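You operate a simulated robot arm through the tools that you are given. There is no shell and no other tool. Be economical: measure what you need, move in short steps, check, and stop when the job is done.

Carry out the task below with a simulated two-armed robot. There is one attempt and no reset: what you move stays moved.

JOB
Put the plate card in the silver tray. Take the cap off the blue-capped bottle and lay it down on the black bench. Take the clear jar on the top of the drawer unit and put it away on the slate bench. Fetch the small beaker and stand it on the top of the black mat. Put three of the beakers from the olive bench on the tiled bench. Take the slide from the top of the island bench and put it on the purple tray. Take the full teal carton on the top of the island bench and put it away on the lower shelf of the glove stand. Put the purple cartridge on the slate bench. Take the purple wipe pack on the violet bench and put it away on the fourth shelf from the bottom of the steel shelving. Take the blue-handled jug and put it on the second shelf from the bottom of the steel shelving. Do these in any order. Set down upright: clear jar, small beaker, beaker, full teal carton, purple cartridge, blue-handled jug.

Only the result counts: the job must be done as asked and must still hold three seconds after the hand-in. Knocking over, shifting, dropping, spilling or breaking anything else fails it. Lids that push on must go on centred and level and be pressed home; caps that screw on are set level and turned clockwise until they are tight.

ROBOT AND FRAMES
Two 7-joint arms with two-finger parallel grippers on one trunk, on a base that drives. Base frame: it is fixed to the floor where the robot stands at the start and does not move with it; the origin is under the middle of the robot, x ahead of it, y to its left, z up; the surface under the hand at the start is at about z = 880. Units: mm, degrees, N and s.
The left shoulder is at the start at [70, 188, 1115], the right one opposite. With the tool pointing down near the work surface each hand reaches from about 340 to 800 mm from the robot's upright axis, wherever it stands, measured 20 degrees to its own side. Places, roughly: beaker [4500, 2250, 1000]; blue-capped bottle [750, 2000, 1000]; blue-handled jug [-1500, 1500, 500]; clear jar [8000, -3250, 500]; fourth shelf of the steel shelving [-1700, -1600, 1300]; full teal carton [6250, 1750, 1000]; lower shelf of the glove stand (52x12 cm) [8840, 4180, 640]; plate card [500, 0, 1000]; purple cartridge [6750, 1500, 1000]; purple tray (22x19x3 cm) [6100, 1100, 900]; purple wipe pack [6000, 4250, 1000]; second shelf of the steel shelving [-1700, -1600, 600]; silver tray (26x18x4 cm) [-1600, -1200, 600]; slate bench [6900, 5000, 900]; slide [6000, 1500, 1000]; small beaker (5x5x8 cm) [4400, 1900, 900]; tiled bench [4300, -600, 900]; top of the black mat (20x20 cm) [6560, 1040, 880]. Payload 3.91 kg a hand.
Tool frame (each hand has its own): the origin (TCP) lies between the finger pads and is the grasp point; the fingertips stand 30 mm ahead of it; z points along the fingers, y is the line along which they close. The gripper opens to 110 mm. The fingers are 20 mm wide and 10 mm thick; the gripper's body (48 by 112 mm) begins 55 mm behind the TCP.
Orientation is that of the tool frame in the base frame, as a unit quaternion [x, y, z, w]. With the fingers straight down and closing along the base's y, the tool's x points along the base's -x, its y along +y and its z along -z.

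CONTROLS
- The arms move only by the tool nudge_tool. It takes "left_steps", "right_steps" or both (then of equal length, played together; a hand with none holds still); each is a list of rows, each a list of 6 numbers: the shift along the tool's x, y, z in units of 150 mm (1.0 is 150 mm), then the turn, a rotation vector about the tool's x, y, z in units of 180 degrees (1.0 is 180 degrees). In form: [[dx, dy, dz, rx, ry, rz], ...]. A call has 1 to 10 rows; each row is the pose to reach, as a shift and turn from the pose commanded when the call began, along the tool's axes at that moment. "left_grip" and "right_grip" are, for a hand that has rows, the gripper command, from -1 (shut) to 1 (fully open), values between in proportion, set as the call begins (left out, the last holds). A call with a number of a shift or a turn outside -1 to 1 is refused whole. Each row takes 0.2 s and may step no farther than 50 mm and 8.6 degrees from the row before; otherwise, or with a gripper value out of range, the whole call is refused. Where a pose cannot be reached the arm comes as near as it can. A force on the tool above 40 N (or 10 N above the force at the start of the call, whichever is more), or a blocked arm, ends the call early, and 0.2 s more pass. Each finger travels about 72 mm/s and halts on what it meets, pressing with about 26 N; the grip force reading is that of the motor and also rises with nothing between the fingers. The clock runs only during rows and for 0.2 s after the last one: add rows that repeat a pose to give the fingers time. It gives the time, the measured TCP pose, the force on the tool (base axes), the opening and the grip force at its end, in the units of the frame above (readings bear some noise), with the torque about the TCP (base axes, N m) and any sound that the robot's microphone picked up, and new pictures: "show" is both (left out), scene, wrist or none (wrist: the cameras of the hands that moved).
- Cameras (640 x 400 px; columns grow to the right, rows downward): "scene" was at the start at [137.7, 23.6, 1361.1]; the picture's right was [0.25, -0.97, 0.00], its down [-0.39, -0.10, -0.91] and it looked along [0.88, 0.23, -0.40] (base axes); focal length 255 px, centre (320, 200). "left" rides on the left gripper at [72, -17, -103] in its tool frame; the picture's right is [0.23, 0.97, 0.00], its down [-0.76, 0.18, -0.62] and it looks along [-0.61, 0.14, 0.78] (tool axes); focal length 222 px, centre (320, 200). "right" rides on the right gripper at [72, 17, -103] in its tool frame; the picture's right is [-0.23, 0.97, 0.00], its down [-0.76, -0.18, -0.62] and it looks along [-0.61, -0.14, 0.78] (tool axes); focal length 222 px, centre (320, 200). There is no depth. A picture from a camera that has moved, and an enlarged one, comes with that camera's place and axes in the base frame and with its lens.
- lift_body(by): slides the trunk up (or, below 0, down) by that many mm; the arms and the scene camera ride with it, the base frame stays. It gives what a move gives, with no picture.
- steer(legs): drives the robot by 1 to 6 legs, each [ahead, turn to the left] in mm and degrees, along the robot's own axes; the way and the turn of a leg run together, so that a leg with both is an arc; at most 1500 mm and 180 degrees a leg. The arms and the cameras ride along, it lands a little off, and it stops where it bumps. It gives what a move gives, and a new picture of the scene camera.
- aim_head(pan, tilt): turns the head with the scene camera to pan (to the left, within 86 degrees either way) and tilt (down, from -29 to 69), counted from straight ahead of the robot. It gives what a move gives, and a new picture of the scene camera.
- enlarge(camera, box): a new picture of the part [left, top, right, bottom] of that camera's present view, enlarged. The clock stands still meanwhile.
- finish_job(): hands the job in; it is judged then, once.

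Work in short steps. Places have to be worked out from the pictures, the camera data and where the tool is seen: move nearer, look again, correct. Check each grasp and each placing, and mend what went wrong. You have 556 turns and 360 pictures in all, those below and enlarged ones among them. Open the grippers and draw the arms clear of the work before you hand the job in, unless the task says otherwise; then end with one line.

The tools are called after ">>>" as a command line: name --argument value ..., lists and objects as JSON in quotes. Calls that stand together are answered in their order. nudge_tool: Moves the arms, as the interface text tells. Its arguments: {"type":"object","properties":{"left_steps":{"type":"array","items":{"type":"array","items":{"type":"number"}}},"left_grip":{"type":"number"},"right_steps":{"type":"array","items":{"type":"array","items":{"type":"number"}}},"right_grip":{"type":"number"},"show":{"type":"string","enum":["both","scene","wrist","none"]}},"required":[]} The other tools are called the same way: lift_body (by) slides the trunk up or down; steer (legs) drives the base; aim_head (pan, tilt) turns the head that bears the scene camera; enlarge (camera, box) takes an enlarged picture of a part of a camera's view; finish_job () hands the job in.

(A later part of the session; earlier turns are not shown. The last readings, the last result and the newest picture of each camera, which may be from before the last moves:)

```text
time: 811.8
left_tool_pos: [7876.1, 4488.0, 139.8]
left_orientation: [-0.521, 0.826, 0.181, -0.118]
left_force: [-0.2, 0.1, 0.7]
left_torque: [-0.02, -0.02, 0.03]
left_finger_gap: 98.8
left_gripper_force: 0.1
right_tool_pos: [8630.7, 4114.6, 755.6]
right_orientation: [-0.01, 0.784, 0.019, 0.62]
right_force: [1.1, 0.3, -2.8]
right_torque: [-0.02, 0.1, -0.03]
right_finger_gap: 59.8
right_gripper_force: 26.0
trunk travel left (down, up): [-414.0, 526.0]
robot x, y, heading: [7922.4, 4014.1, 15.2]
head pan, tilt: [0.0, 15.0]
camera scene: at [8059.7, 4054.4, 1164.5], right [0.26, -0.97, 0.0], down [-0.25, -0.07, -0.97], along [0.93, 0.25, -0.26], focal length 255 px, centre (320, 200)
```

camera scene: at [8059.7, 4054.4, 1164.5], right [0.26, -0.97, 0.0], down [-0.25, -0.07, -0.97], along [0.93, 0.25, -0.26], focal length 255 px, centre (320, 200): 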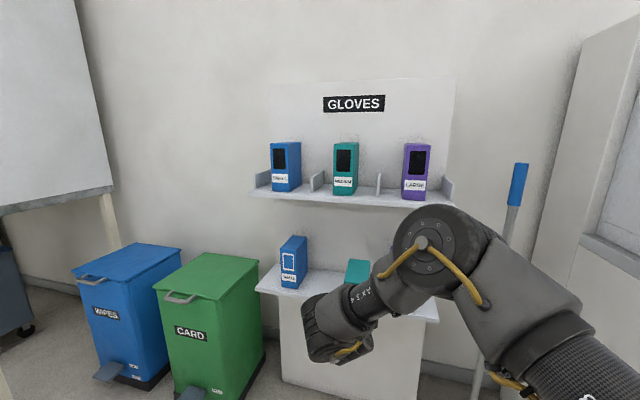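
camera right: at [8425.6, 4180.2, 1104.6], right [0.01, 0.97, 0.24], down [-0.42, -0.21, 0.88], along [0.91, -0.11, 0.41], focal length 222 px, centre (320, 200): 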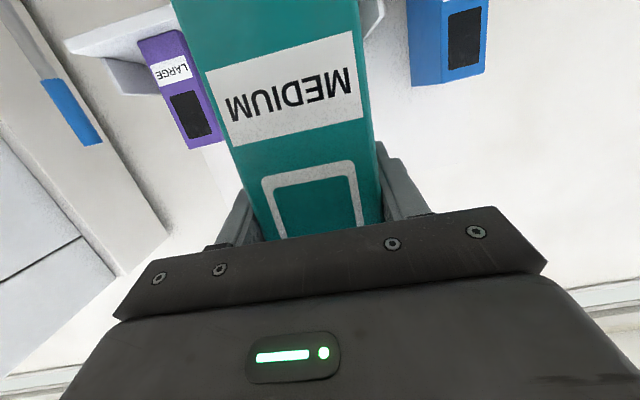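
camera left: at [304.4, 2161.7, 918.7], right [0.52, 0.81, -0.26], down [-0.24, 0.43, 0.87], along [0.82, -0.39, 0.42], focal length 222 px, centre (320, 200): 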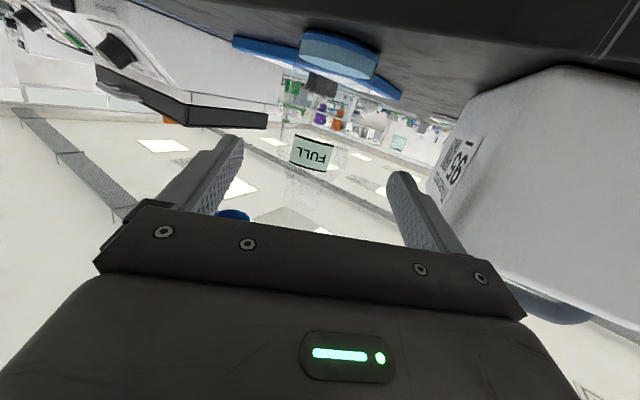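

The lower shelf's front edge is at x≈8747 and the middle slot is free. I drive 155 mm in (carton bottom 24 mm above the shelf).

>>> steer --legs '[[155, 0]]'

>>> nudge_tool --right_steps '[[0, 0, 0, 0, 0, 0]]' --show "wrist"

```text
time: 813.2
left_tool_pos: [8027.5, 4529.5, 139.4]
left_orientation: [-0.521, 0.826, 0.179, -0.119]
left_force: [-0.1, 0.6, 0.3]
left_torque: [0.0, 0.01, -0.02]
left_finger_gap: 99.2
left_gripper_force: 0.1
right_tool_pos: [8783.4, 4155.4, 755.4]
right_orientation: [-0.011, 0.784, 0.02, 0.62]
right_force: [0.2, -0.7, -3.6]
right_torque: [-0.03, 0.1, 0.0]
right_finger_gap: 59.9
right_gripper_force: 26.0
trunk travel left (down, up): [-414.0, 526.0]
robot x, y, heading: [8071.3, 4057.2, 15.1]
head pan, tilt: [0.0, 15.0]
camera scene: at [8211.6, 4095.6, 1164.4], right [0.26, -0.97, 0.0], down [-0.25, -0.07, -0.97], along [0.93, 0.25, -0.26], focal length 255 px, centre (320, 200)
```

scene: 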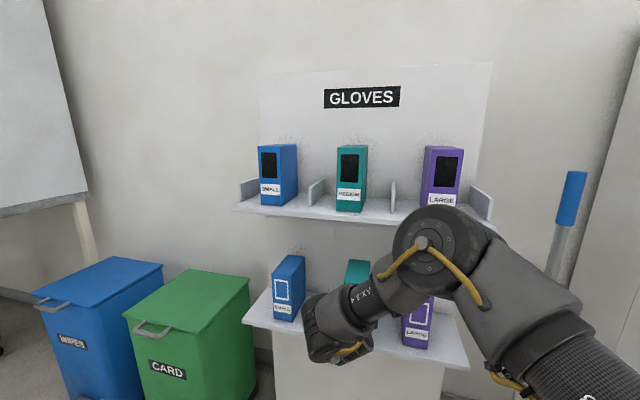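

```text
time: 813.6
left_tool_pos: [8026.8, 4530.0, 139.6]
left_orientation: [-0.521, 0.826, 0.18, -0.121]
left_force: [0.5, 0.5, 0.8]
left_torque: [0.02, 0.0, -0.04]
left_finger_gap: 99.0
left_gripper_force: 0.2
right_tool_pos: [8783.1, 4155.1, 755.8]
right_orientation: [-0.011, 0.784, 0.019, 0.62]
right_force: [0.7, -0.5, -3.6]
right_torque: [0.01, 0.11, 0.0]
right_finger_gap: 60.1
right_gripper_force: 26.5
trunk travel left (down, up): [-414.0, 526.0]
robot x, y, heading: [8074.4, 4055.9, 15.1]
head pan, tilt: [0.0, 15.0]
camera right: at [8663.3, 4167.2, 709.4], right [0.01, 0.97, 0.24], down [-0.42, -0.21, 0.88], along [0.91, -0.11, 0.41], focal length 222 px, centre (320, 200)
```

right: 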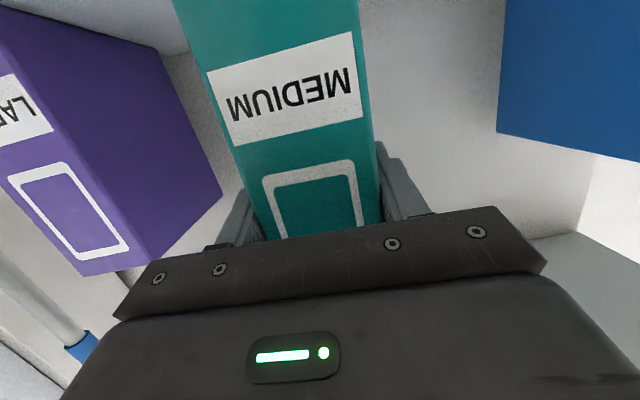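

The carton is over the middle slot. I shift 15 mm toward the middle and lower with the trunk until it rests.

>>> nudge_tool --right_steps '[[0, 0.1, 0, 0, 0, 0]]' --show "none"

>>> lift_body --by -18

>>> lift_body --by -5

```text
time: 814.0
left_tool_pos: [8027.2, 4529.1, 139.2]
left_orientation: [-0.522, 0.825, 0.18, -0.12]
left_force: [0.8, -0.2, 0.7]
left_torque: [0.02, -0.03, -0.01]
left_finger_gap: 99.1
left_gripper_force: 0.1
right_tool_pos: [8781.7, 4170.3, 755.3]
right_orientation: [-0.01, 0.784, 0.018, 0.62]
right_force: [0.4, 0.0, -2.9]
right_torque: [0.01, 0.09, -0.04]
right_finger_gap: 60.1
right_gripper_force: 26.2
trunk travel left (down, up): [-414.0, 526.0]
robot x, y, heading: [8072.9, 4059.1, 15.3]
head pan, tilt: [0.0, 15.0]
```

```text
time: 814.6
left_tool_pos: [8026.0, 4529.4, 120.7]
left_orientation: [-0.521, 0.825, 0.181, -0.119]
left_force: [-0.3, 0.1, 0.6]
left_torque: [0.01, 0.03, 0.0]
left_finger_gap: 98.9
left_gripper_force: 0.1
right_tool_pos: [8781.5, 4169.9, 739.5]
right_orientation: [-0.011, 0.784, 0.02, 0.62]
right_force: [-0.3, 0.5, -3.2]
right_torque: [0.02, 0.12, -0.01]
right_finger_gap: 59.9
right_gripper_force: 26.2
trunk travel left (down, up): [-396.0, 544.0]
robot x, y, heading: [8073.4, 4062.8, 15.2]
head pan, tilt: [0.0, 15.0]
```

```text
time: 815.2
left_tool_pos: [8026.9, 4529.5, 117.3]
left_orientation: [-0.521, 0.826, 0.181, -0.119]
left_force: [0.0, 0.4, -0.6]
left_torque: [-0.01, 0.02, -0.01]
left_finger_gap: 99.1
left_gripper_force: 0.0
right_tool_pos: [8781.7, 4170.9, 734.1]
right_orientation: [-0.01, 0.784, 0.019, 0.621]
right_force: [0.3, 0.6, -3.0]
right_torque: [-0.03, 0.1, -0.01]
right_finger_gap: 60.0
right_gripper_force: 26.2
trunk travel left (down, up): [-391.0, 549.0]
robot x, y, heading: [8071.8, 4057.4, 15.3]
head pan, tilt: [0.0, 15.0]
```

>>> lift_body --by -6

>>> lift_body --by -6

```text
time: 815.7
left_tool_pos: [8027.0, 4529.4, 110.8]
left_orientation: [-0.522, 0.825, 0.18, -0.118]
left_force: [-0.2, 1.2, 0.3]
left_torque: [0.01, 0.02, 0.02]
left_finger_gap: 99.0
left_gripper_force: 0.1
right_tool_pos: [8781.1, 4170.7, 728.4]
right_orientation: [-0.01, 0.783, 0.019, 0.622]
right_force: [0.3, 0.1, 0.9]
right_torque: [-0.07, 0.11, 0.04]
right_finger_gap: 59.8
right_gripper_force: 26.0
trunk travel left (down, up): [-385.0, 555.0]
robot x, y, heading: [8076.9, 4059.2, 15.1]
head pan, tilt: [0.0, 15.0]
```

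```text
time: 816.3
left_tool_pos: [8026.8, 4529.0, 105.5]
left_orientation: [-0.522, 0.825, 0.179, -0.119]
left_force: [0.4, 0.2, -0.1]
left_torque: [0.03, -0.02, 0.02]
left_finger_gap: 99.2
left_gripper_force: 0.1
right_tool_pos: [8780.4, 4172.5, 727.8]
right_orientation: [-0.011, 0.781, 0.021, 0.624]
right_force: [4.8, 4.3, 22.4]
right_torque: [-0.4, 0.16, 0.07]
right_finger_gap: 59.7
right_gripper_force: 25.8
trunk travel left (down, up): [-379.0, 561.0]
robot x, y, heading: [8072.4, 4054.8, 15.4]
head pan, tilt: [0.0, 15.0]
```

It rests on the shelf. I relieve, open, and withdraw along the hand's axis with the arm.

>>> lift_body --by 5

>>> nudge_tool --right_steps '[[0, 0, 0, 0, 0, 0], [0, 0, 0, 0, 0, 0], [0, 0, -0.25, 0, 0, 0], [0, 0, -0.5, 0, 0, 0], [0, 0, -0.8, 0, 0, 0]]' --right_grip 0.6 --show "wrist"

```text
time: 816.8
left_tool_pos: [8026.6, 4528.8, 107.1]
left_orientation: [-0.521, 0.826, 0.18, -0.119]
left_force: [0.1, -0.2, 0.3]
left_torque: [-0.04, -0.02, 0.02]
left_finger_gap: 98.9
left_gripper_force: 0.0
right_tool_pos: [8780.7, 4170.2, 726.4]
right_orientation: [-0.01, 0.785, 0.018, 0.62]
right_force: [3.7, 1.0, 7.6]
right_torque: [-0.25, -0.15, 0.12]
right_finger_gap: 59.8
right_gripper_force: 26.3
trunk travel left (down, up): [-384.0, 556.0]
robot x, y, heading: [8076.9, 4058.5, 15.0]
head pan, tilt: [0.0, 15.0]
```

```text
time: 818.0
left_tool_pos: [8026.3, 4529.8, 109.2]
left_orientation: [-0.521, 0.826, 0.181, -0.119]
left_force: [-0.9, 0.4, -0.8]
left_torque: [-0.01, -0.04, 0.01]
left_finger_gap: 98.8
left_gripper_force: 0.1
right_tool_pos: [8683.5, 4155.1, 759.0]
right_orientation: [-0.004, 0.788, 0.016, 0.616]
right_force: [0.2, -0.1, 0.5]
right_torque: [-0.03, 0.02, 0.0]
right_finger_gap: 88.0
right_gripper_force: 0.0
right hand out of reach, approached as far as the arm can: row 5
trunk travel left (down, up): [-384.0, 556.0]
robot x, y, heading: [8073.3, 4055.2, 15.2]
head pan, tilt: [0.0, 15.0]
camera right: at [8564.8, 4168.9, 714.0], right [0.03, 0.97, 0.24], down [-0.42, -0.21, 0.89], along [0.91, -0.12, 0.4], focal length 222 px, centre (320, 200)
```

right: 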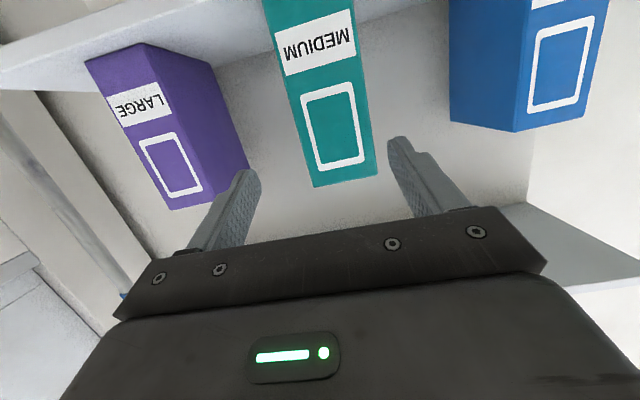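

The carton stands on the lower shelf. Now I go back to close the dishwasher door: back off, raise the trunk, and approach its handle side with closed fingers pointing ahead.

>>> lift_body --by 290

>>> steer --legs '[[-480, 0], [0, -105], [1110, 0], [0, 103.5]]'

>>> nudge_tool --right_steps '[[0, 0, 0, 0, 0, 0], [0, 0, 0, 0, 0, 0], [0, 0, 0, 0, 0, 0]]' --right_grip -1 --show "wrist"

```text
time: 820.9
left_tool_pos: [8027.2, 4529.3, 399.4]
left_orientation: [-0.521, 0.826, 0.18, -0.119]
left_force: [-0.1, -0.3, 0.1]
left_torque: [-0.01, -0.02, 0.02]
left_finger_gap: 98.9
left_gripper_force: 0.0
right_tool_pos: [8683.3, 4157.4, 1054.4]
right_orientation: [-0.004, 0.786, 0.019, 0.618]
right_force: [-0.8, 1.0, 1.0]
right_torque: [0.03, -0.02, 0.0]
right_finger_gap: 87.9
right_gripper_force: 0.0
trunk travel left (down, up): [-674.0, 266.0]
robot x, y, heading: [8075.1, 4060.3, 15.3]
head pan, tilt: [0.0, 15.0]
```

```text
time: 837.8
left_tool_pos: [7589.0, 3295.4, 398.9]
left_orientation: [-0.512, 0.831, 0.182, -0.116]
left_force: [-0.6, -0.8, 0.4]
left_torque: [0.01, -0.02, 0.05]
left_finger_gap: 98.8
left_gripper_force: 0.1
right_tool_pos: [8237.3, 2909.3, 1053.5]
right_orientation: [0.004, 0.786, 0.013, 0.618]
right_force: [-0.8, -0.1, -0.3]
right_torque: [-0.01, 0.06, 0.0]
right_finger_gap: 88.0
right_gripper_force: 0.1
trunk travel left (down, up): [-674.0, 266.0]
robot x, y, heading: [7625.4, 2824.8, 14.1]
head pan, tilt: [0.0, 15.0]
camera scene: at [7763.1, 2857.8, 1424.7], right [0.24, -0.97, 0.0], down [-0.25, -0.06, -0.97], along [0.94, 0.23, -0.26], focal length 255 px, centre (320, 200)
```

scene: 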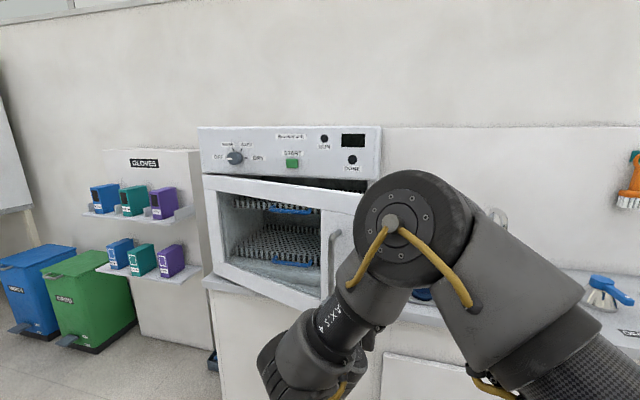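

```text
time: 838.6
left_tool_pos: [7589.0, 3296.5, 398.6]
left_orientation: [-0.513, 0.831, 0.181, -0.117]
left_force: [-0.3, 0.9, 0.4]
left_torque: [0.03, -0.02, 0.03]
left_finger_gap: 98.9
left_gripper_force: 0.1
right_tool_pos: [8238.5, 2908.8, 1053.7]
right_orientation: [0.006, 0.787, 0.012, 0.617]
right_force: [-0.2, 1.0, 0.2]
right_torque: [0.02, 0.01, 0.0]
right_finger_gap: 0.0
right_gripper_force: 24.9
trunk travel left (down, up): [-674.0, 266.0]
robot x, y, heading: [7628.4, 2822.6, 13.8]
head pan, tilt: [0.0, 15.0]
camera right: at [8120.2, 2925.2, 1008.2], right [0.05, 0.97, 0.25], down [-0.42, -0.2, 0.88], along [0.9, -0.15, 0.4], focal length 222 px, centre (320, 200)
```

right: 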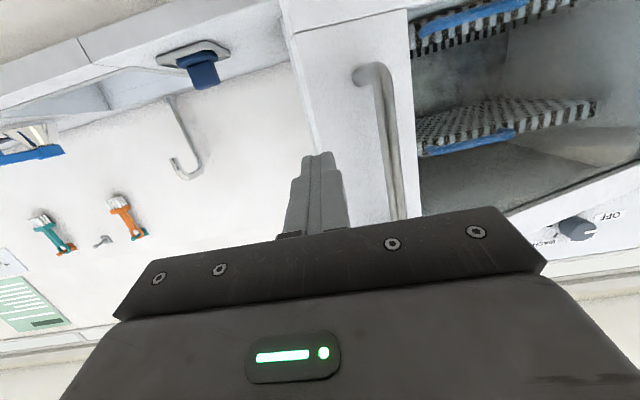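

The fingertips will meet the door frame between its edge and handle. I drive forward 150 mm, then push in small steps until it shuts.

>>> steer --legs '[[150, 0]]'

>>> steer --legs '[[60, 0]]'

```text
time: 839.9
left_tool_pos: [7705.0, 3324.6, 399.6]
left_orientation: [-0.512, 0.831, 0.183, -0.118]
left_force: [0.0, -0.4, -0.1]
left_torque: [0.03, 0.02, 0.02]
left_finger_gap: 98.8
left_gripper_force: 0.1
right_tool_pos: [8358.9, 2929.7, 1052.0]
right_orientation: [0.01, 0.788, 0.005, 0.616]
right_force: [0.9, -3.1, 1.7]
right_torque: [0.03, -0.11, 0.0]
right_finger_gap: 0.1
right_gripper_force: 26.0
trunk travel left (down, up): [-674.0, 266.0]
robot x, y, heading: [7741.2, 2850.9, 13.7]
head pan, tilt: [0.0, 15.0]
stopped in leg 1: the force on the tool passed its limit at 48 N (the readings are from after the stop); the commanded pose is now the measured one
camera scene: at [7883.9, 2884.0, 1424.3], right [0.24, -0.97, 0.0], down [-0.25, -0.06, -0.97], along [0.94, 0.23, -0.26], focal length 255 px, centre (320, 200)
```

scene: 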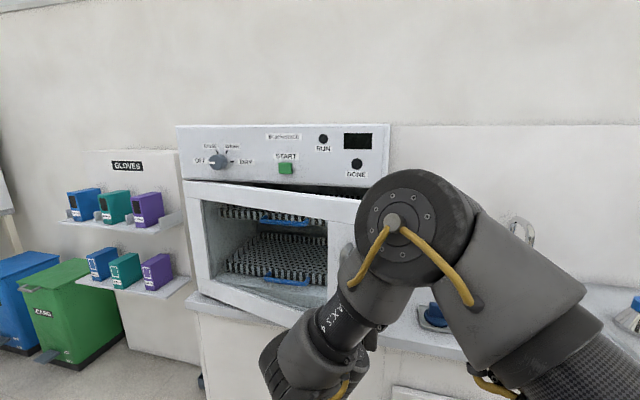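

```text
time: 840.7
left_tool_pos: [7724.0, 3328.7, 400.3]
left_orientation: [-0.512, 0.831, 0.183, -0.118]
left_force: [0.1, 0.0, 0.4]
left_torque: [-0.01, -0.01, -0.01]
left_finger_gap: 99.1
left_gripper_force: 0.1
right_tool_pos: [8375.7, 2926.8, 1048.1]
right_orientation: [0.012, 0.792, -0.007, 0.611]
right_force: [-3.7, -15.8, 8.3]
right_torque: [-0.07, 0.04, 0.12]
right_finger_gap: 0.0
right_gripper_force: 26.1
trunk travel left (down, up): [-674.0, 266.0]
robot x, y, heading: [7761.8, 2856.8, 13.7]
head pan, tilt: [0.0, 15.0]
stopped in leg 1: the force on the tool passed its limit at 52 N (the readings are from after the stop); the commanded pose is now the measured one
camera scene: at [7900.4, 2886.8, 1425.0], right [0.23, -0.97, 0.0], down [-0.25, -0.06, -0.97], along [0.94, 0.23, -0.26], focal length 255 px, centre (320, 200)
```

scene: 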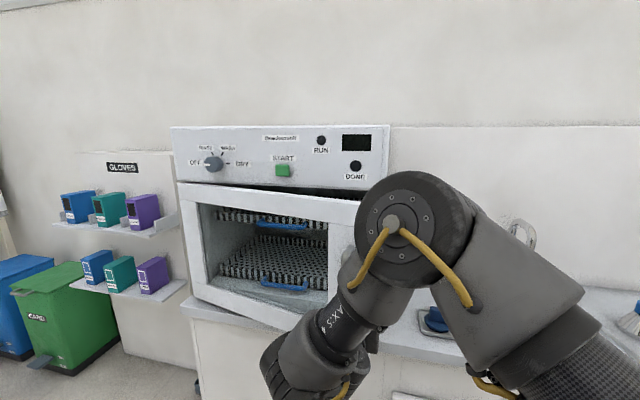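

>>> nudge_tool --right_steps '[[0, 0, 0.03, 0, 0, 0], [0, 0, 0.06, 0, 0, 0], [0, 0, 0.09, 0, 0, 0], [0, 0, 0.12, 0, 0, 0]]' --show "wrist"

```text
time: 841.6
left_tool_pos: [7725.4, 3329.7, 400.3]
left_orientation: [-0.512, 0.831, 0.183, -0.117]
left_force: [0.0, 0.5, -0.6]
left_torque: [0.01, 0.05, 0.0]
left_finger_gap: 98.9
left_gripper_force: 0.0
right_tool_pos: [8391.5, 2923.1, 1048.4]
right_orientation: [0.014, 0.79, -0.012, 0.613]
right_force: [-5.5, -26.9, 13.6]
right_torque: [0.25, -0.07, 0.14]
right_finger_gap: 0.1
right_gripper_force: 25.8
trunk travel left (down, up): [-674.0, 266.0]
robot x, y, heading: [7762.3, 2854.6, 13.3]
head pan, tilt: [0.0, 15.0]
stopped in row 4 (right hand): the force on the tool passed its limit at 41 N (the readings are from after the stop); the commanded pose is now the measured one
camera right: at [8273.3, 2941.9, 1003.2], right [0.09, 0.97, 0.22], down [-0.42, -0.16, 0.89], along [0.9, -0.17, 0.4], focal length 222 px, centre (320, 200)
```

right: 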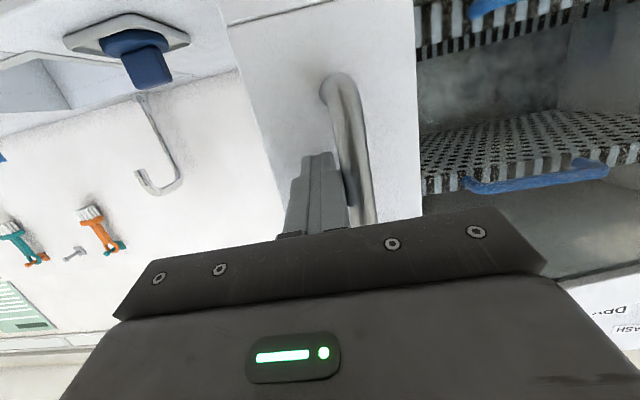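

The fingertip rubs the handle's side. I shift 15 mm to -y and push straight ahead slowly.

>>> nudge_tool --right_steps '[[0, -0.03, -0.05, 0, 0, 0], [0, -0.12, -0.05, 0, 0, 0], [0, -0.12, 0.0, 0, 0, 0], [0, -0.12, 0.05, 0, 0, 0], [0, -0.12, 0.1, 0, 0, 0], [0, -0.12, 0.15, 0, 0, 0], [0, -0.12, 0.2, 0, 0, 0], [0, -0.12, 0.25, 0, 0, 0], [0, -0.12, 0.3, 0, 0, 0]]' --show "none"

```text
time: 843.6
left_tool_pos: [7723.2, 3329.4, 398.9]
left_orientation: [-0.511, 0.832, 0.182, -0.119]
left_force: [-0.4, -0.1, 0.2]
left_torque: [0.01, 0.01, 0.04]
left_finger_gap: 98.9
left_gripper_force: 0.0
right_tool_pos: [8433.9, 2910.8, 1033.3]
right_orientation: [0.011, 0.792, -0.008, 0.611]
right_force: [0.1, 0.8, -0.7]
right_torque: [-0.01, 0.02, 0.03]
right_finger_gap: 0.0
right_gripper_force: 26.0
trunk travel left (down, up): [-674.0, 266.0]
robot x, y, heading: [7760.8, 2857.7, 13.6]
head pan, tilt: [0.0, 15.0]
```

The door moves. I keep pushing in small steps.

>>> nudge_tool --right_steps '[[0, 0, 0.06, 0, 0, 0], [0, 0, 0.12, 0, 0, 0], [0, 0, 0.18, 0, 0, 0], [0, 0, 0.24, 0, 0, 0], [0, 0, 0.3, 0, 0, 0], [0, 0, 0.36, 0, 0, 0], [0, 0, 0.42, 0, 0, 0], [0, 0, 0.48, 0, 0, 0]]' --show "both"

```text
time: 845.4
left_tool_pos: [7722.1, 3328.2, 399.6]
left_orientation: [-0.513, 0.831, 0.181, -0.116]
left_force: [0.6, 0.0, -0.2]
left_torque: [0.0, 0.03, -0.02]
left_finger_gap: 99.0
left_gripper_force: 0.0
right_tool_pos: [8490.7, 2904.2, 1018.2]
right_orientation: [0.009, 0.791, -0.01, 0.611]
right_force: [-30.9, -16.0, 10.9]
right_torque: [0.28, -0.32, 0.23]
right_finger_gap: 0.0
right_gripper_force: 26.0
trunk travel left (down, up): [-674.0, 266.0]
robot x, y, heading: [7764.0, 2853.7, 13.2]
head pan, tilt: [0.0, 15.0]
stopped in row 8 (right hand): the force on the tool passed its limit at 49 N (the readings are from after the stop); the commanded pose is now the measured one
camera scene: at [7890.5, 2886.5, 1425.9], right [0.23, -0.97, 0.0], down [-0.25, -0.06, -0.97], along [0.94, 0.22, -0.25], focal length 255 px, centre (320, 200)
camera right: at [8372.2, 2923.0, 974.3], right [0.08, 0.97, 0.21], down [-0.41, -0.16, 0.9], along [0.91, -0.16, 0.39], focal length 222 px, centre (320, 200)
```

scene: 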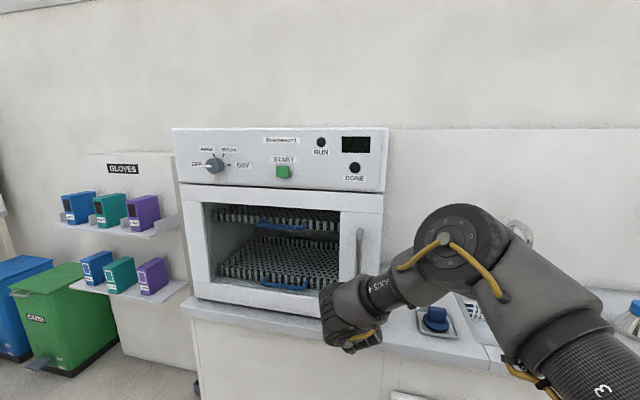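
right: 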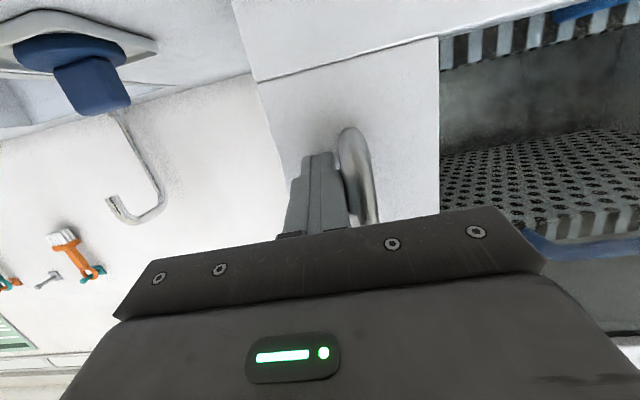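

The door is flush again. I withdraw, moving slightly to -y to avoid the handle, and check it stays shut.

>>> nudge_tool --right_steps '[[0, -0.05, 0, 0, 0, 0], [0, -0.15, -0.05, 0, 0, 0], [0, -0.2, -0.3, 0, 0, 0], [0, -0.2, -0.6, 0, 0, 0], [0, -0.2, -0.9, 0, 0, 0]]' --show "none"

>>> steer --legs '[[-300, 0]]'

```text
time: 846.6
left_tool_pos: [7723.0, 3328.8, 397.4]
left_orientation: [-0.512, 0.831, 0.183, -0.118]
left_force: [-0.3, 0.0, -0.5]
left_torque: [0.0, -0.02, 0.01]
left_finger_gap: 99.0
left_gripper_force: 0.1
right_tool_pos: [8363.9, 2881.1, 1050.0]
right_orientation: [0.009, 0.793, -0.01, 0.609]
right_force: [0.1, -0.4, -0.2]
right_torque: [-0.03, 0.02, 0.02]
right_finger_gap: 0.0
right_gripper_force: 25.9
trunk travel left (down, up): [-674.0, 266.0]
robot x, y, heading: [7761.3, 2854.0, 13.4]
head pan, tilt: [0.0, 15.0]
```

```text
time: 848.7
left_tool_pos: [7430.1, 3259.5, 398.9]
left_orientation: [-0.513, 0.83, 0.182, -0.119]
left_force: [0.2, 0.2, -0.8]
left_torque: [0.02, -0.02, -0.01]
left_finger_gap: 99.1
left_gripper_force: 0.1
right_tool_pos: [8072.9, 2813.7, 1048.7]
right_orientation: [0.008, 0.793, -0.008, 0.609]
right_force: [0.3, 0.8, 1.1]
right_torque: [0.0, -0.01, -0.01]
right_finger_gap: 0.0
right_gripper_force: 25.7
trunk travel left (down, up): [-674.0, 266.0]
robot x, y, heading: [7469.2, 2788.8, 13.9]
head pan, tilt: [0.0, 15.0]
camera scene: at [7606.8, 2819.9, 1424.8], right [0.23, -0.97, 0.0], down [-0.25, -0.06, -0.97], along [0.94, 0.23, -0.26], focal length 255 px, centre (320, 200)
```

scene: 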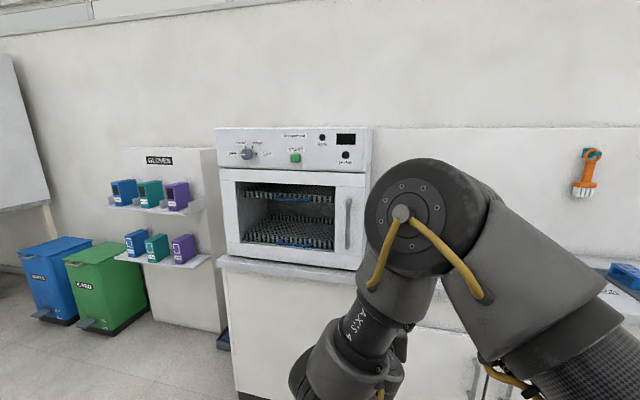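

The dishwasher is shut. Next the purple cartridge at (6738, 1552) on the island, best approached from its east side. I drive there.

>>> steer --legs '[[0, -104], [1215, 0], [0, -90], [-60, 0]]'

>>> aim_head --pan -3 --tilt 32

```text
time: 856.2
left_tool_pos: [7925.2, 2255.4, 399.2]
left_orientation: [0.362, 0.906, 0.205, 0.077]
left_force: [0.2, -0.4, -0.4]
left_torque: [0.0, -0.01, 0.01]
left_finger_gap: 98.8
left_gripper_force: 0.1
right_tool_pos: [7300.9, 1766.6, 1042.6]
right_orientation: [0.649, 0.463, -0.492, 0.351]
right_force: [-0.4, -0.4, -1.6]
right_torque: [-0.08, 0.03, 0.02]
right_finger_gap: 0.0
right_gripper_force: 25.9
trunk travel left (down, up): [-674.0, 266.0]
robot x, y, heading: [7467.5, 2355.3, -101.6]
head pan, tilt: [0.0, 15.0]
stopped in leg 2: the robot was blocked; the commanded pose is now the measured one
camera scene: at [7442.2, 2210.1, 1424.2], right [-0.98, 0.2, 0.0], down [0.05, 0.26, -0.97], along [-0.2, -0.95, -0.26], focal length 255 px, centre (320, 200)
```

scene: 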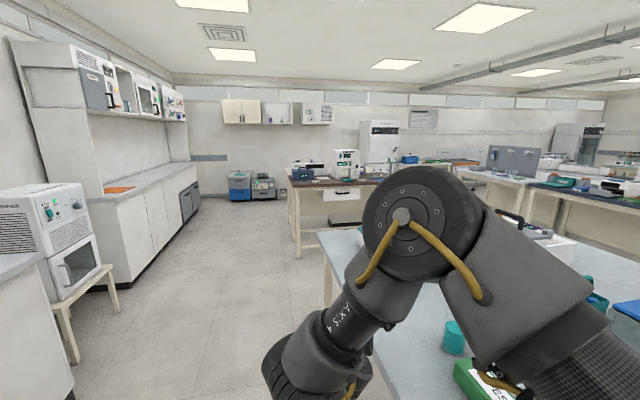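

```text
time: 857.0
left_tool_pos: [7921.7, 2256.0, 402.1]
left_orientation: [0.362, 0.906, 0.204, 0.079]
left_force: [-0.5, -0.2, 0.0]
left_torque: [0.0, -0.02, 0.0]
left_finger_gap: 98.8
left_gripper_force: 0.0
right_tool_pos: [7298.6, 1770.7, 1045.6]
right_orientation: [0.648, 0.462, -0.492, 0.352]
right_force: [0.4, -0.7, 0.5]
right_torque: [-0.02, -0.01, 0.03]
right_finger_gap: 0.1
right_gripper_force: 26.0
trunk travel left (down, up): [-674.0, 266.0]
robot x, y, heading: [7468.1, 2358.0, -101.5]
head pan, tilt: [-3.0, 32.0]
camera scene: at [7434.6, 2219.6, 1397.5], right [-0.97, 0.25, 0.0], down [0.13, 0.51, -0.85], along [-0.22, -0.82, -0.53], focal length 255 px, centre (320, 200)
```

scene: 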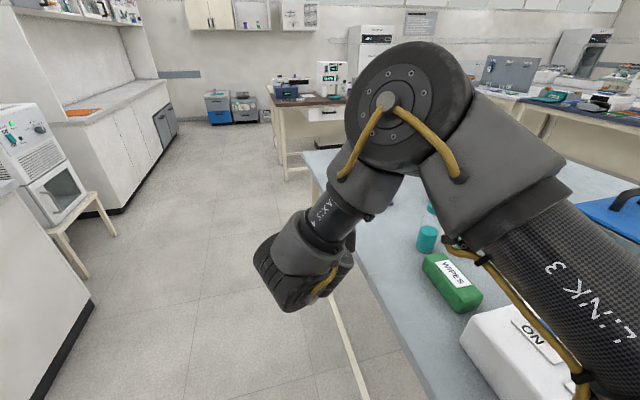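

The base met the island's corner leg. I back off, shift east to x≈7620 and go on.

>>> steer --legs '[[-150, 0], [0, 101.6], [120, 0], [0, -90], [890, 0], [0, -90]]'

```text
time: 875.4
left_tool_pos: [7597.8, 1153.9, 401.8]
left_orientation: [0.856, 0.468, 0.107, 0.19]
left_force: [-0.2, -0.8, 0.6]
left_torque: [-0.01, -0.02, 0.0]
left_finger_gap: 99.1
left_gripper_force: 0.0
right_tool_pos: [7001.0, 1672.9, 1045.6]
right_orientation: [0.794, -0.055, -0.604, -0.041]
right_force: [-0.8, -1.1, 0.0]
right_torque: [0.0, 0.03, 0.02]
right_finger_gap: 0.0
right_gripper_force: 25.7
trunk travel left (down, up): [-674.0, 266.0]
robot x, y, heading: [7607.2, 1619.7, 179.5]
head pan, tilt: [-3.0, 32.0]
camera scene: at [7466.1, 1623.7, 1397.3], right [0.06, 1.0, 0.0], down [0.53, -0.03, -0.85], along [-0.85, 0.05, -0.53], focal length 255 px, centre (320, 200)
```

scene: 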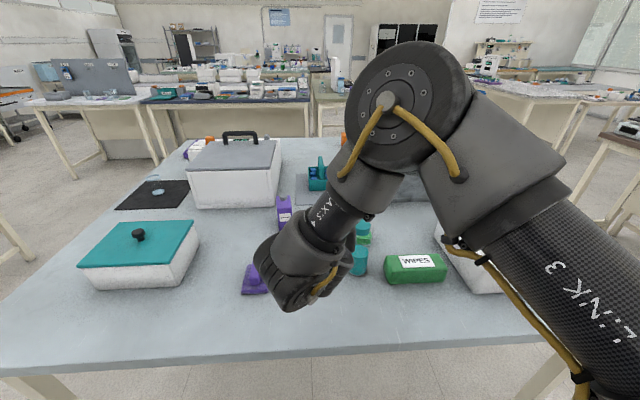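

>>> enlarge --camera "scene" --box '[225, 170, 385, 300]'

```text
3.08 times, centred on (305, 235) of scene
camera zoom: at [7466.1, 1623.7, 1397.3], right [0.06, 1.0, 0.0], down [0.53, -0.03, -0.85], along [-0.85, 0.05, -0.53], focal length 784 px, centre (366, 92)
```

zoom: 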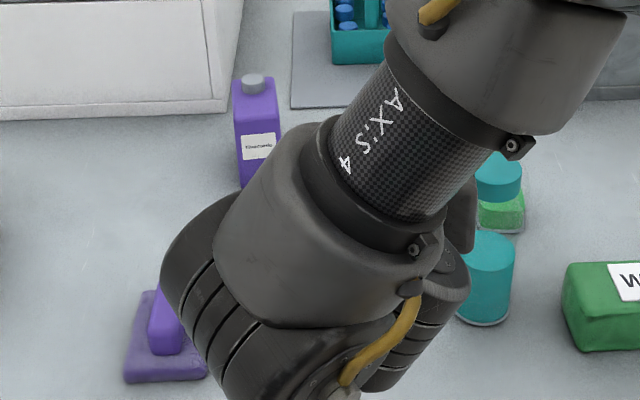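

The cartridge (≈48 mm wide, ~100 mm tall, centre ≈ (6780, 1549)) stands behind a wiper. I pitch the hand steeper, open it, and reposition the robot to (7530, 1460).

>>> nudge_tool --right_steps '[[0, 0, 0, 0, 0.035, 0], [0, 0, 0, 0, 0.07, 0], [0, 0, 0, 0, 0.105, 0], [0, 0, -0.1, 0, 0.14, 0]]' --right_grip 0.6 --show "none"

>>> steer --legs '[[0, 90], [160, 0], [0, -90], [75, 0]]'

>>> nudge_tool --right_steps '[[0, 0, 0, 0, 0, 0]]' --show "wrist"

```text
time: 876.4
left_tool_pos: [7597.4, 1153.1, 401.4]
left_orientation: [0.856, 0.469, 0.106, 0.19]
left_force: [0.5, 0.6, 0.3]
left_torque: [-0.03, -0.03, 0.01]
left_finger_gap: 99.0
left_gripper_force: 0.1
right_tool_pos: [7016.7, 1670.4, 1049.2]
right_orientation: [0.907, -0.062, -0.416, -0.027]
right_force: [-0.6, 0.2, -0.7]
right_torque: [0.0, -0.03, 0.03]
right_finger_gap: 88.2
right_gripper_force: 0.1
trunk travel left (down, up): [-674.0, 266.0]
robot x, y, heading: [7607.6, 1624.7, 179.5]
head pan, tilt: [-3.0, 32.0]
```

```text
time: 886.1
left_tool_pos: [7524.1, 992.1, 400.8]
left_orientation: [0.854, 0.472, 0.109, 0.191]
left_force: [-0.7, -0.1, 0.7]
left_torque: [0.0, -0.01, 0.01]
left_finger_gap: 99.1
left_gripper_force: 0.2
right_tool_pos: [6937.4, 1506.6, 1048.3]
right_orientation: [0.907, -0.058, -0.416, -0.025]
right_force: [-0.5, -0.3, -0.1]
right_torque: [-0.01, -0.01, 0.0]
right_finger_gap: 87.9
right_gripper_force: 0.1
trunk travel left (down, up): [-674.0, 266.0]
robot x, y, heading: [7532.9, 1458.8, 179.8]
head pan, tilt: [-3.0, 32.0]
camera scene: at [7388.2, 1462.2, 1397.2], right [0.06, 1.0, 0.0], down [0.53, -0.03, -0.85], along [-0.85, 0.05, -0.53], focal length 255 px, centre (320, 200)
```

scene: 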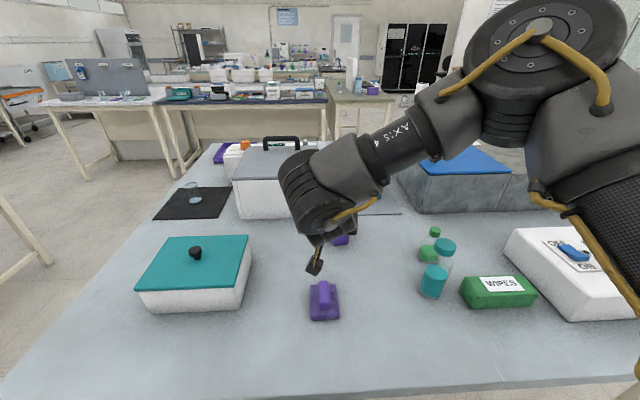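

```text
time: 886.5
left_tool_pos: [7524.4, 992.0, 402.1]
left_orientation: [0.854, 0.472, 0.107, 0.19]
left_force: [-0.6, 0.5, 0.5]
left_torque: [0.01, -0.06, 0.0]
left_finger_gap: 98.8
left_gripper_force: 0.0
right_tool_pos: [6938.9, 1507.1, 1051.7]
right_orientation: [0.907, -0.06, -0.417, -0.027]
right_force: [0.5, 0.6, 0.0]
right_torque: [-0.01, 0.04, -0.01]
right_finger_gap: 88.1
right_gripper_force: 0.0
trunk travel left (down, up): [-674.0, 266.0]
robot x, y, heading: [7536.8, 1455.5, 179.9]
head pan, tilt: [-3.0, 32.0]
camera right: at [7061.4, 1472.2, 1061.9], right [-0.27, -0.95, 0.17], down [0.0, 0.18, 0.98], along [-0.96, 0.27, -0.05], focal length 222 px, centre (320, 200)
```

right: 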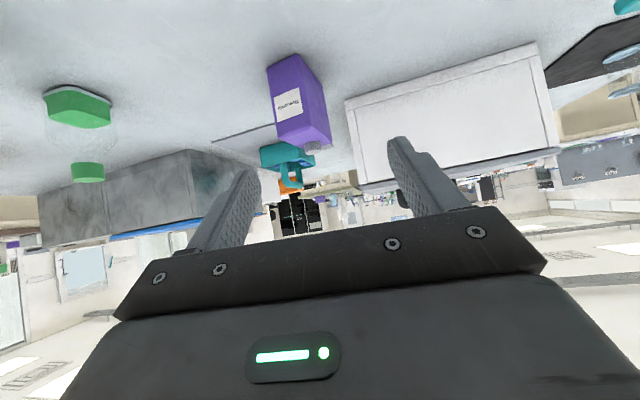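

The cartridge is centred at (6783, 1553), 41 mm wide, top ≈967. I align the hand (turn 8° ccw) and come in above its near face.

>>> nudge_tool --right_steps '[[-0.03, -0.06, 0.16, -0.008, 0, -0.007], [-0.05, -0.12, 0.33, -0.017, 0, -0.014], [-0.08, -0.18, 0.5, -0.025, 0, -0.021], [-0.1, -0.236, 0.65, -0.034, 0, -0.029]]' --show "wrist"

```text
time: 887.5
left_tool_pos: [7524.3, 992.0, 400.7]
left_orientation: [0.854, 0.472, 0.108, 0.19]
left_force: [-0.4, -0.1, 0.3]
left_torque: [-0.03, -0.04, 0.0]
left_finger_gap: 99.3
left_gripper_force: 0.2
right_tool_pos: [6860.0, 1549.9, 998.2]
right_orientation: [0.909, 0.005, -0.418, 0.003]
right_force: [-0.7, -0.1, 0.0]
right_torque: [0.02, -0.01, -0.02]
right_finger_gap: 87.9
right_gripper_force: 0.1
trunk travel left (down, up): [-674.0, 266.0]
robot x, y, heading: [7534.4, 1459.8, 179.8]
head pan, tilt: [-3.0, 32.0]
camera right: at [6985.8, 1534.4, 1009.4], right [-0.14, -0.98, 0.17], down [-0.02, 0.18, 0.98], along [-0.99, 0.13, -0.05], focal length 222 px, centre (320, 200)
```

right: 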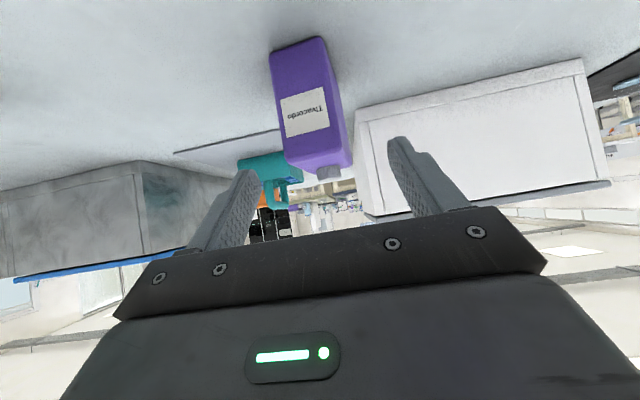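

Within reach and centred. I move in along the hand axis and close.

>>> nudge_tool --right_steps '[[0.013, -0.02, 0.2, 0, 0, 0], [0.027, -0.02, 0.4, 0, 0, 0], [0.04, -0.02, 0.6, 0, 0, 0]]' --show "none"

>>> nudge_tool --right_steps '[[0, 0, 0, 0, 0, 0], [0, 0, 0, 0, 0, 0], [0, 0, 0, 0, 0, 0]]' --right_grip -1 --show "none"

>>> lift_body --by 100

>>> nudge_tool --right_steps '[[0, 0, 0, 0, 0, 0]]' --show "wrist"

```text
time: 888.3
left_tool_pos: [7524.2, 993.0, 400.2]
left_orientation: [0.854, 0.471, 0.108, 0.19]
left_force: [0.1, -0.2, 0.6]
left_torque: [-0.03, 0.01, -0.01]
left_finger_gap: 99.0
left_gripper_force: 0.0
right_tool_pos: [6837.4, 1531.8, 943.1]
right_orientation: [0.908, -0.001, -0.418, 0.001]
right_force: [-0.4, 0.1, -0.1]
right_torque: [0.0, -0.02, 0.03]
right_finger_gap: 88.1
right_gripper_force: 0.4
right hand out of reach, approached as far as the arm can: row 1, 2, 3
trunk travel left (down, up): [-674.0, 266.0]
robot x, y, heading: [7527.7, 1463.1, 179.9]
head pan, tilt: [-3.0, 32.0]
```

```text
time: 889.1
left_tool_pos: [7523.7, 991.8, 400.9]
left_orientation: [0.854, 0.473, 0.107, 0.189]
left_force: [0.2, -0.1, -0.3]
left_torque: [-0.02, 0.0, 0.02]
left_finger_gap: 99.3
left_gripper_force: 0.1
right_tool_pos: [6839.1, 1533.7, 943.7]
right_orientation: [0.908, 0.0, -0.419, 0.002]
right_force: [-0.1, -0.2, -0.4]
right_torque: [0.09, 0.06, 0.01]
right_finger_gap: 47.1
right_gripper_force: 25.8
trunk travel left (down, up): [-674.0, 266.0]
robot x, y, heading: [7531.7, 1456.0, 179.7]
head pan, tilt: [-3.0, 32.0]
```

```text
time: 890.5
left_tool_pos: [7524.3, 992.8, 502.6]
left_orientation: [0.854, 0.472, 0.108, 0.19]
left_force: [0.4, 0.4, 0.5]
left_torque: [-0.03, 0.02, 0.02]
left_finger_gap: 98.9
left_gripper_force: 0.2
right_tool_pos: [6838.0, 1532.0, 1043.4]
right_orientation: [0.908, -0.001, -0.418, 0.001]
right_force: [0.1, 0.7, -1.8]
right_torque: [-0.01, -0.14, -0.04]
right_finger_gap: 46.4
right_gripper_force: 26.3
trunk travel left (down, up): [-774.0, 166.0]
robot x, y, heading: [7532.3, 1456.3, 179.9]
head pan, tilt: [-3.0, 32.0]
```

```text
time: 890.9
left_tool_pos: [7524.4, 992.7, 501.3]
left_orientation: [0.854, 0.472, 0.108, 0.19]
left_force: [-0.1, 0.1, 0.2]
left_torque: [-0.01, 0.0, -0.04]
left_finger_gap: 99.1
left_gripper_force: 0.0
right_tool_pos: [6837.0, 1532.4, 1042.7]
right_orientation: [0.908, -0.001, -0.418, 0.001]
right_force: [0.9, 0.3, -2.0]
right_torque: [-0.03, -0.1, 0.0]
right_finger_gap: 46.1
right_gripper_force: 25.6
trunk travel left (down, up): [-774.0, 166.0]
robot x, y, heading: [7531.7, 1452.9, 179.8]
head pan, tilt: [-3.0, 32.0]
camera right: at [6963.7, 1514.3, 1055.4], right [-0.15, -0.97, 0.18], down [-0.02, 0.18, 0.98], along [-0.99, 0.14, -0.05], focal length 222 px, centre (320, 200)
```

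right: 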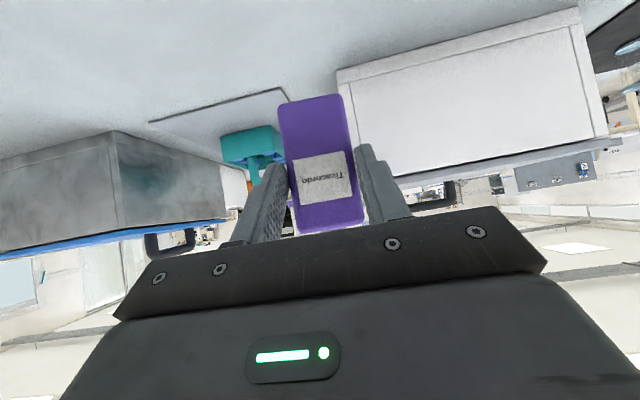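

Only the fingertips hold the near end of the cartridge, which is risky for a long drive. I back off 300 mm and set it down near the island's east edge (clear of the wiper) to regrip deeper.

>>> steer --legs '[[-300, 0]]'

>>> nudge_tool --right_steps '[[0, -0.2, 0, 0, 0, 0], [0, -0.42, 0, 0, 0, 0]]' --show "none"

>>> lift_body --by -90

>>> nudge_tool --right_steps '[[0, 0, 0, 0, 0, 0]]' --show "wrist"

```text
time: 892.9
left_tool_pos: [7822.8, 992.5, 502.6]
left_orientation: [0.854, 0.473, 0.108, 0.19]
left_force: [-0.5, -1.1, -0.3]
left_torque: [0.01, 0.0, 0.0]
left_finger_gap: 99.1
left_gripper_force: 0.1
right_tool_pos: [7137.0, 1530.3, 1043.7]
right_orientation: [0.908, 0.0, -0.418, 0.002]
right_force: [-0.2, 0.8, -1.1]
right_torque: [0.01, -0.08, 0.02]
right_finger_gap: 46.0
right_gripper_force: 26.5
trunk travel left (down, up): [-774.0, 166.0]
robot x, y, heading: [7829.6, 1458.8, 179.9]
head pan, tilt: [-3.0, 32.0]
camera scene: at [7687.8, 1461.4, 1497.3], right [0.05, 1.0, 0.0], down [0.53, -0.03, -0.85], along [-0.85, 0.05, -0.53], focal length 255 px, centre (320, 200)
```

scene: 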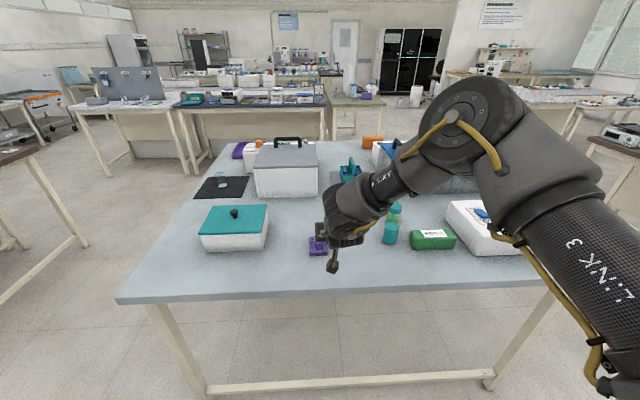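

```text
time: 893.5
left_tool_pos: [7823.6, 992.6, 501.7]
left_orientation: [0.854, 0.473, 0.107, 0.191]
left_force: [0.8, -0.7, -0.3]
left_torque: [0.01, -0.02, 0.0]
left_finger_gap: 99.1
left_gripper_force: 0.0
right_tool_pos: [7162.1, 1575.6, 1046.8]
right_orientation: [0.908, -0.005, -0.419, 0.0]
right_force: [-0.2, 0.7, -1.9]
right_torque: [0.02, -0.11, 0.02]
right_finger_gap: 45.9
right_gripper_force: 26.5
right hand out of reach, approached as far as the arm can: row 1, 2
trunk travel left (down, up): [-774.0, 166.0]
robot x, y, heading: [7827.9, 1451.9, 179.7]
head pan, tilt: [-3.0, 32.0]
```

```text
time: 894.7
left_tool_pos: [7823.1, 991.8, 412.3]
left_orientation: [0.854, 0.473, 0.107, 0.19]
left_force: [-0.1, -0.4, -0.6]
left_torque: [-0.01, -0.02, -0.02]
left_finger_gap: 98.6
left_gripper_force: 0.1
right_tool_pos: [7161.7, 1574.0, 954.8]
right_orientation: [0.908, -0.005, -0.42, 0.0]
right_force: [-0.2, 0.2, -2.1]
right_torque: [0.01, -0.11, 0.0]
right_finger_gap: 45.7
right_gripper_force: 26.1
trunk travel left (down, up): [-684.0, 256.0]
robot x, y, heading: [7831.1, 1454.0, 179.7]
head pan, tilt: [-3.0, 32.0]
```

```text
time: 895.1
left_tool_pos: [7822.5, 992.6, 411.2]
left_orientation: [0.853, 0.473, 0.107, 0.19]
left_force: [-0.2, 0.6, -0.6]
left_torque: [0.04, 0.01, -0.01]
left_finger_gap: 99.0
left_gripper_force: 0.0
right_tool_pos: [7161.6, 1575.0, 955.5]
right_orientation: [0.908, -0.005, -0.419, -0.001]
right_force: [0.1, 0.1, -1.4]
right_torque: [-0.01, -0.07, -0.01]
right_finger_gap: 46.1
right_gripper_force: 25.9
trunk travel left (down, up): [-684.0, 256.0]
robot x, y, heading: [7833.0, 1454.0, 179.8]
head pan, tilt: [-3.0, 32.0]
camera right: at [7286.4, 1555.9, 967.3], right [-0.16, -0.97, 0.18], down [-0.02, 0.18, 0.98], along [-0.99, 0.15, -0.04], focal length 222 px, centre (320, 200)
```

right: 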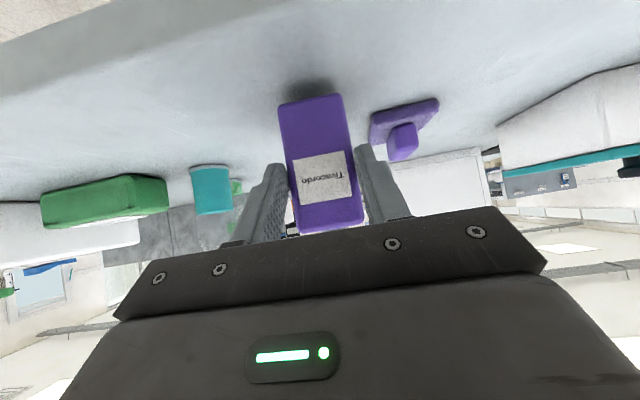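

Clear of the wiper. I lower it onto the bench.

>>> lift_body --by -9

>>> lift_body --by -5

```text
time: 895.7
left_tool_pos: [7822.1, 992.0, 402.6]
left_orientation: [0.854, 0.473, 0.107, 0.19]
left_force: [0.1, 0.8, 0.3]
left_torque: [-0.01, -0.02, 0.01]
left_finger_gap: 98.9
left_gripper_force: 0.2
right_tool_pos: [7160.9, 1575.6, 946.2]
right_orientation: [0.908, -0.005, -0.42, 0.0]
right_force: [-0.3, -0.5, -1.7]
right_torque: [0.0, -0.11, -0.02]
right_finger_gap: 45.7
right_gripper_force: 26.4
trunk travel left (down, up): [-675.0, 265.0]
robot x, y, heading: [7825.5, 1457.1, 179.6]
head pan, tilt: [-3.0, 32.0]
```

```text
time: 896.3
left_tool_pos: [7823.1, 992.0, 397.0]
left_orientation: [0.854, 0.472, 0.107, 0.19]
left_force: [-0.5, -0.2, 0.0]
left_torque: [-0.01, -0.02, -0.03]
left_finger_gap: 98.9
left_gripper_force: 0.0
right_tool_pos: [7161.9, 1575.2, 945.0]
right_orientation: [0.907, -0.005, -0.421, -0.001]
right_force: [-1.5, 0.9, 9.0]
right_torque: [0.06, 0.18, -0.02]
right_finger_gap: 45.8
right_gripper_force: 26.2
trunk travel left (down, up): [-670.0, 270.0]
robot x, y, heading: [7832.9, 1454.6, 180.1]
head pan, tilt: [-3.0, 32.0]
```

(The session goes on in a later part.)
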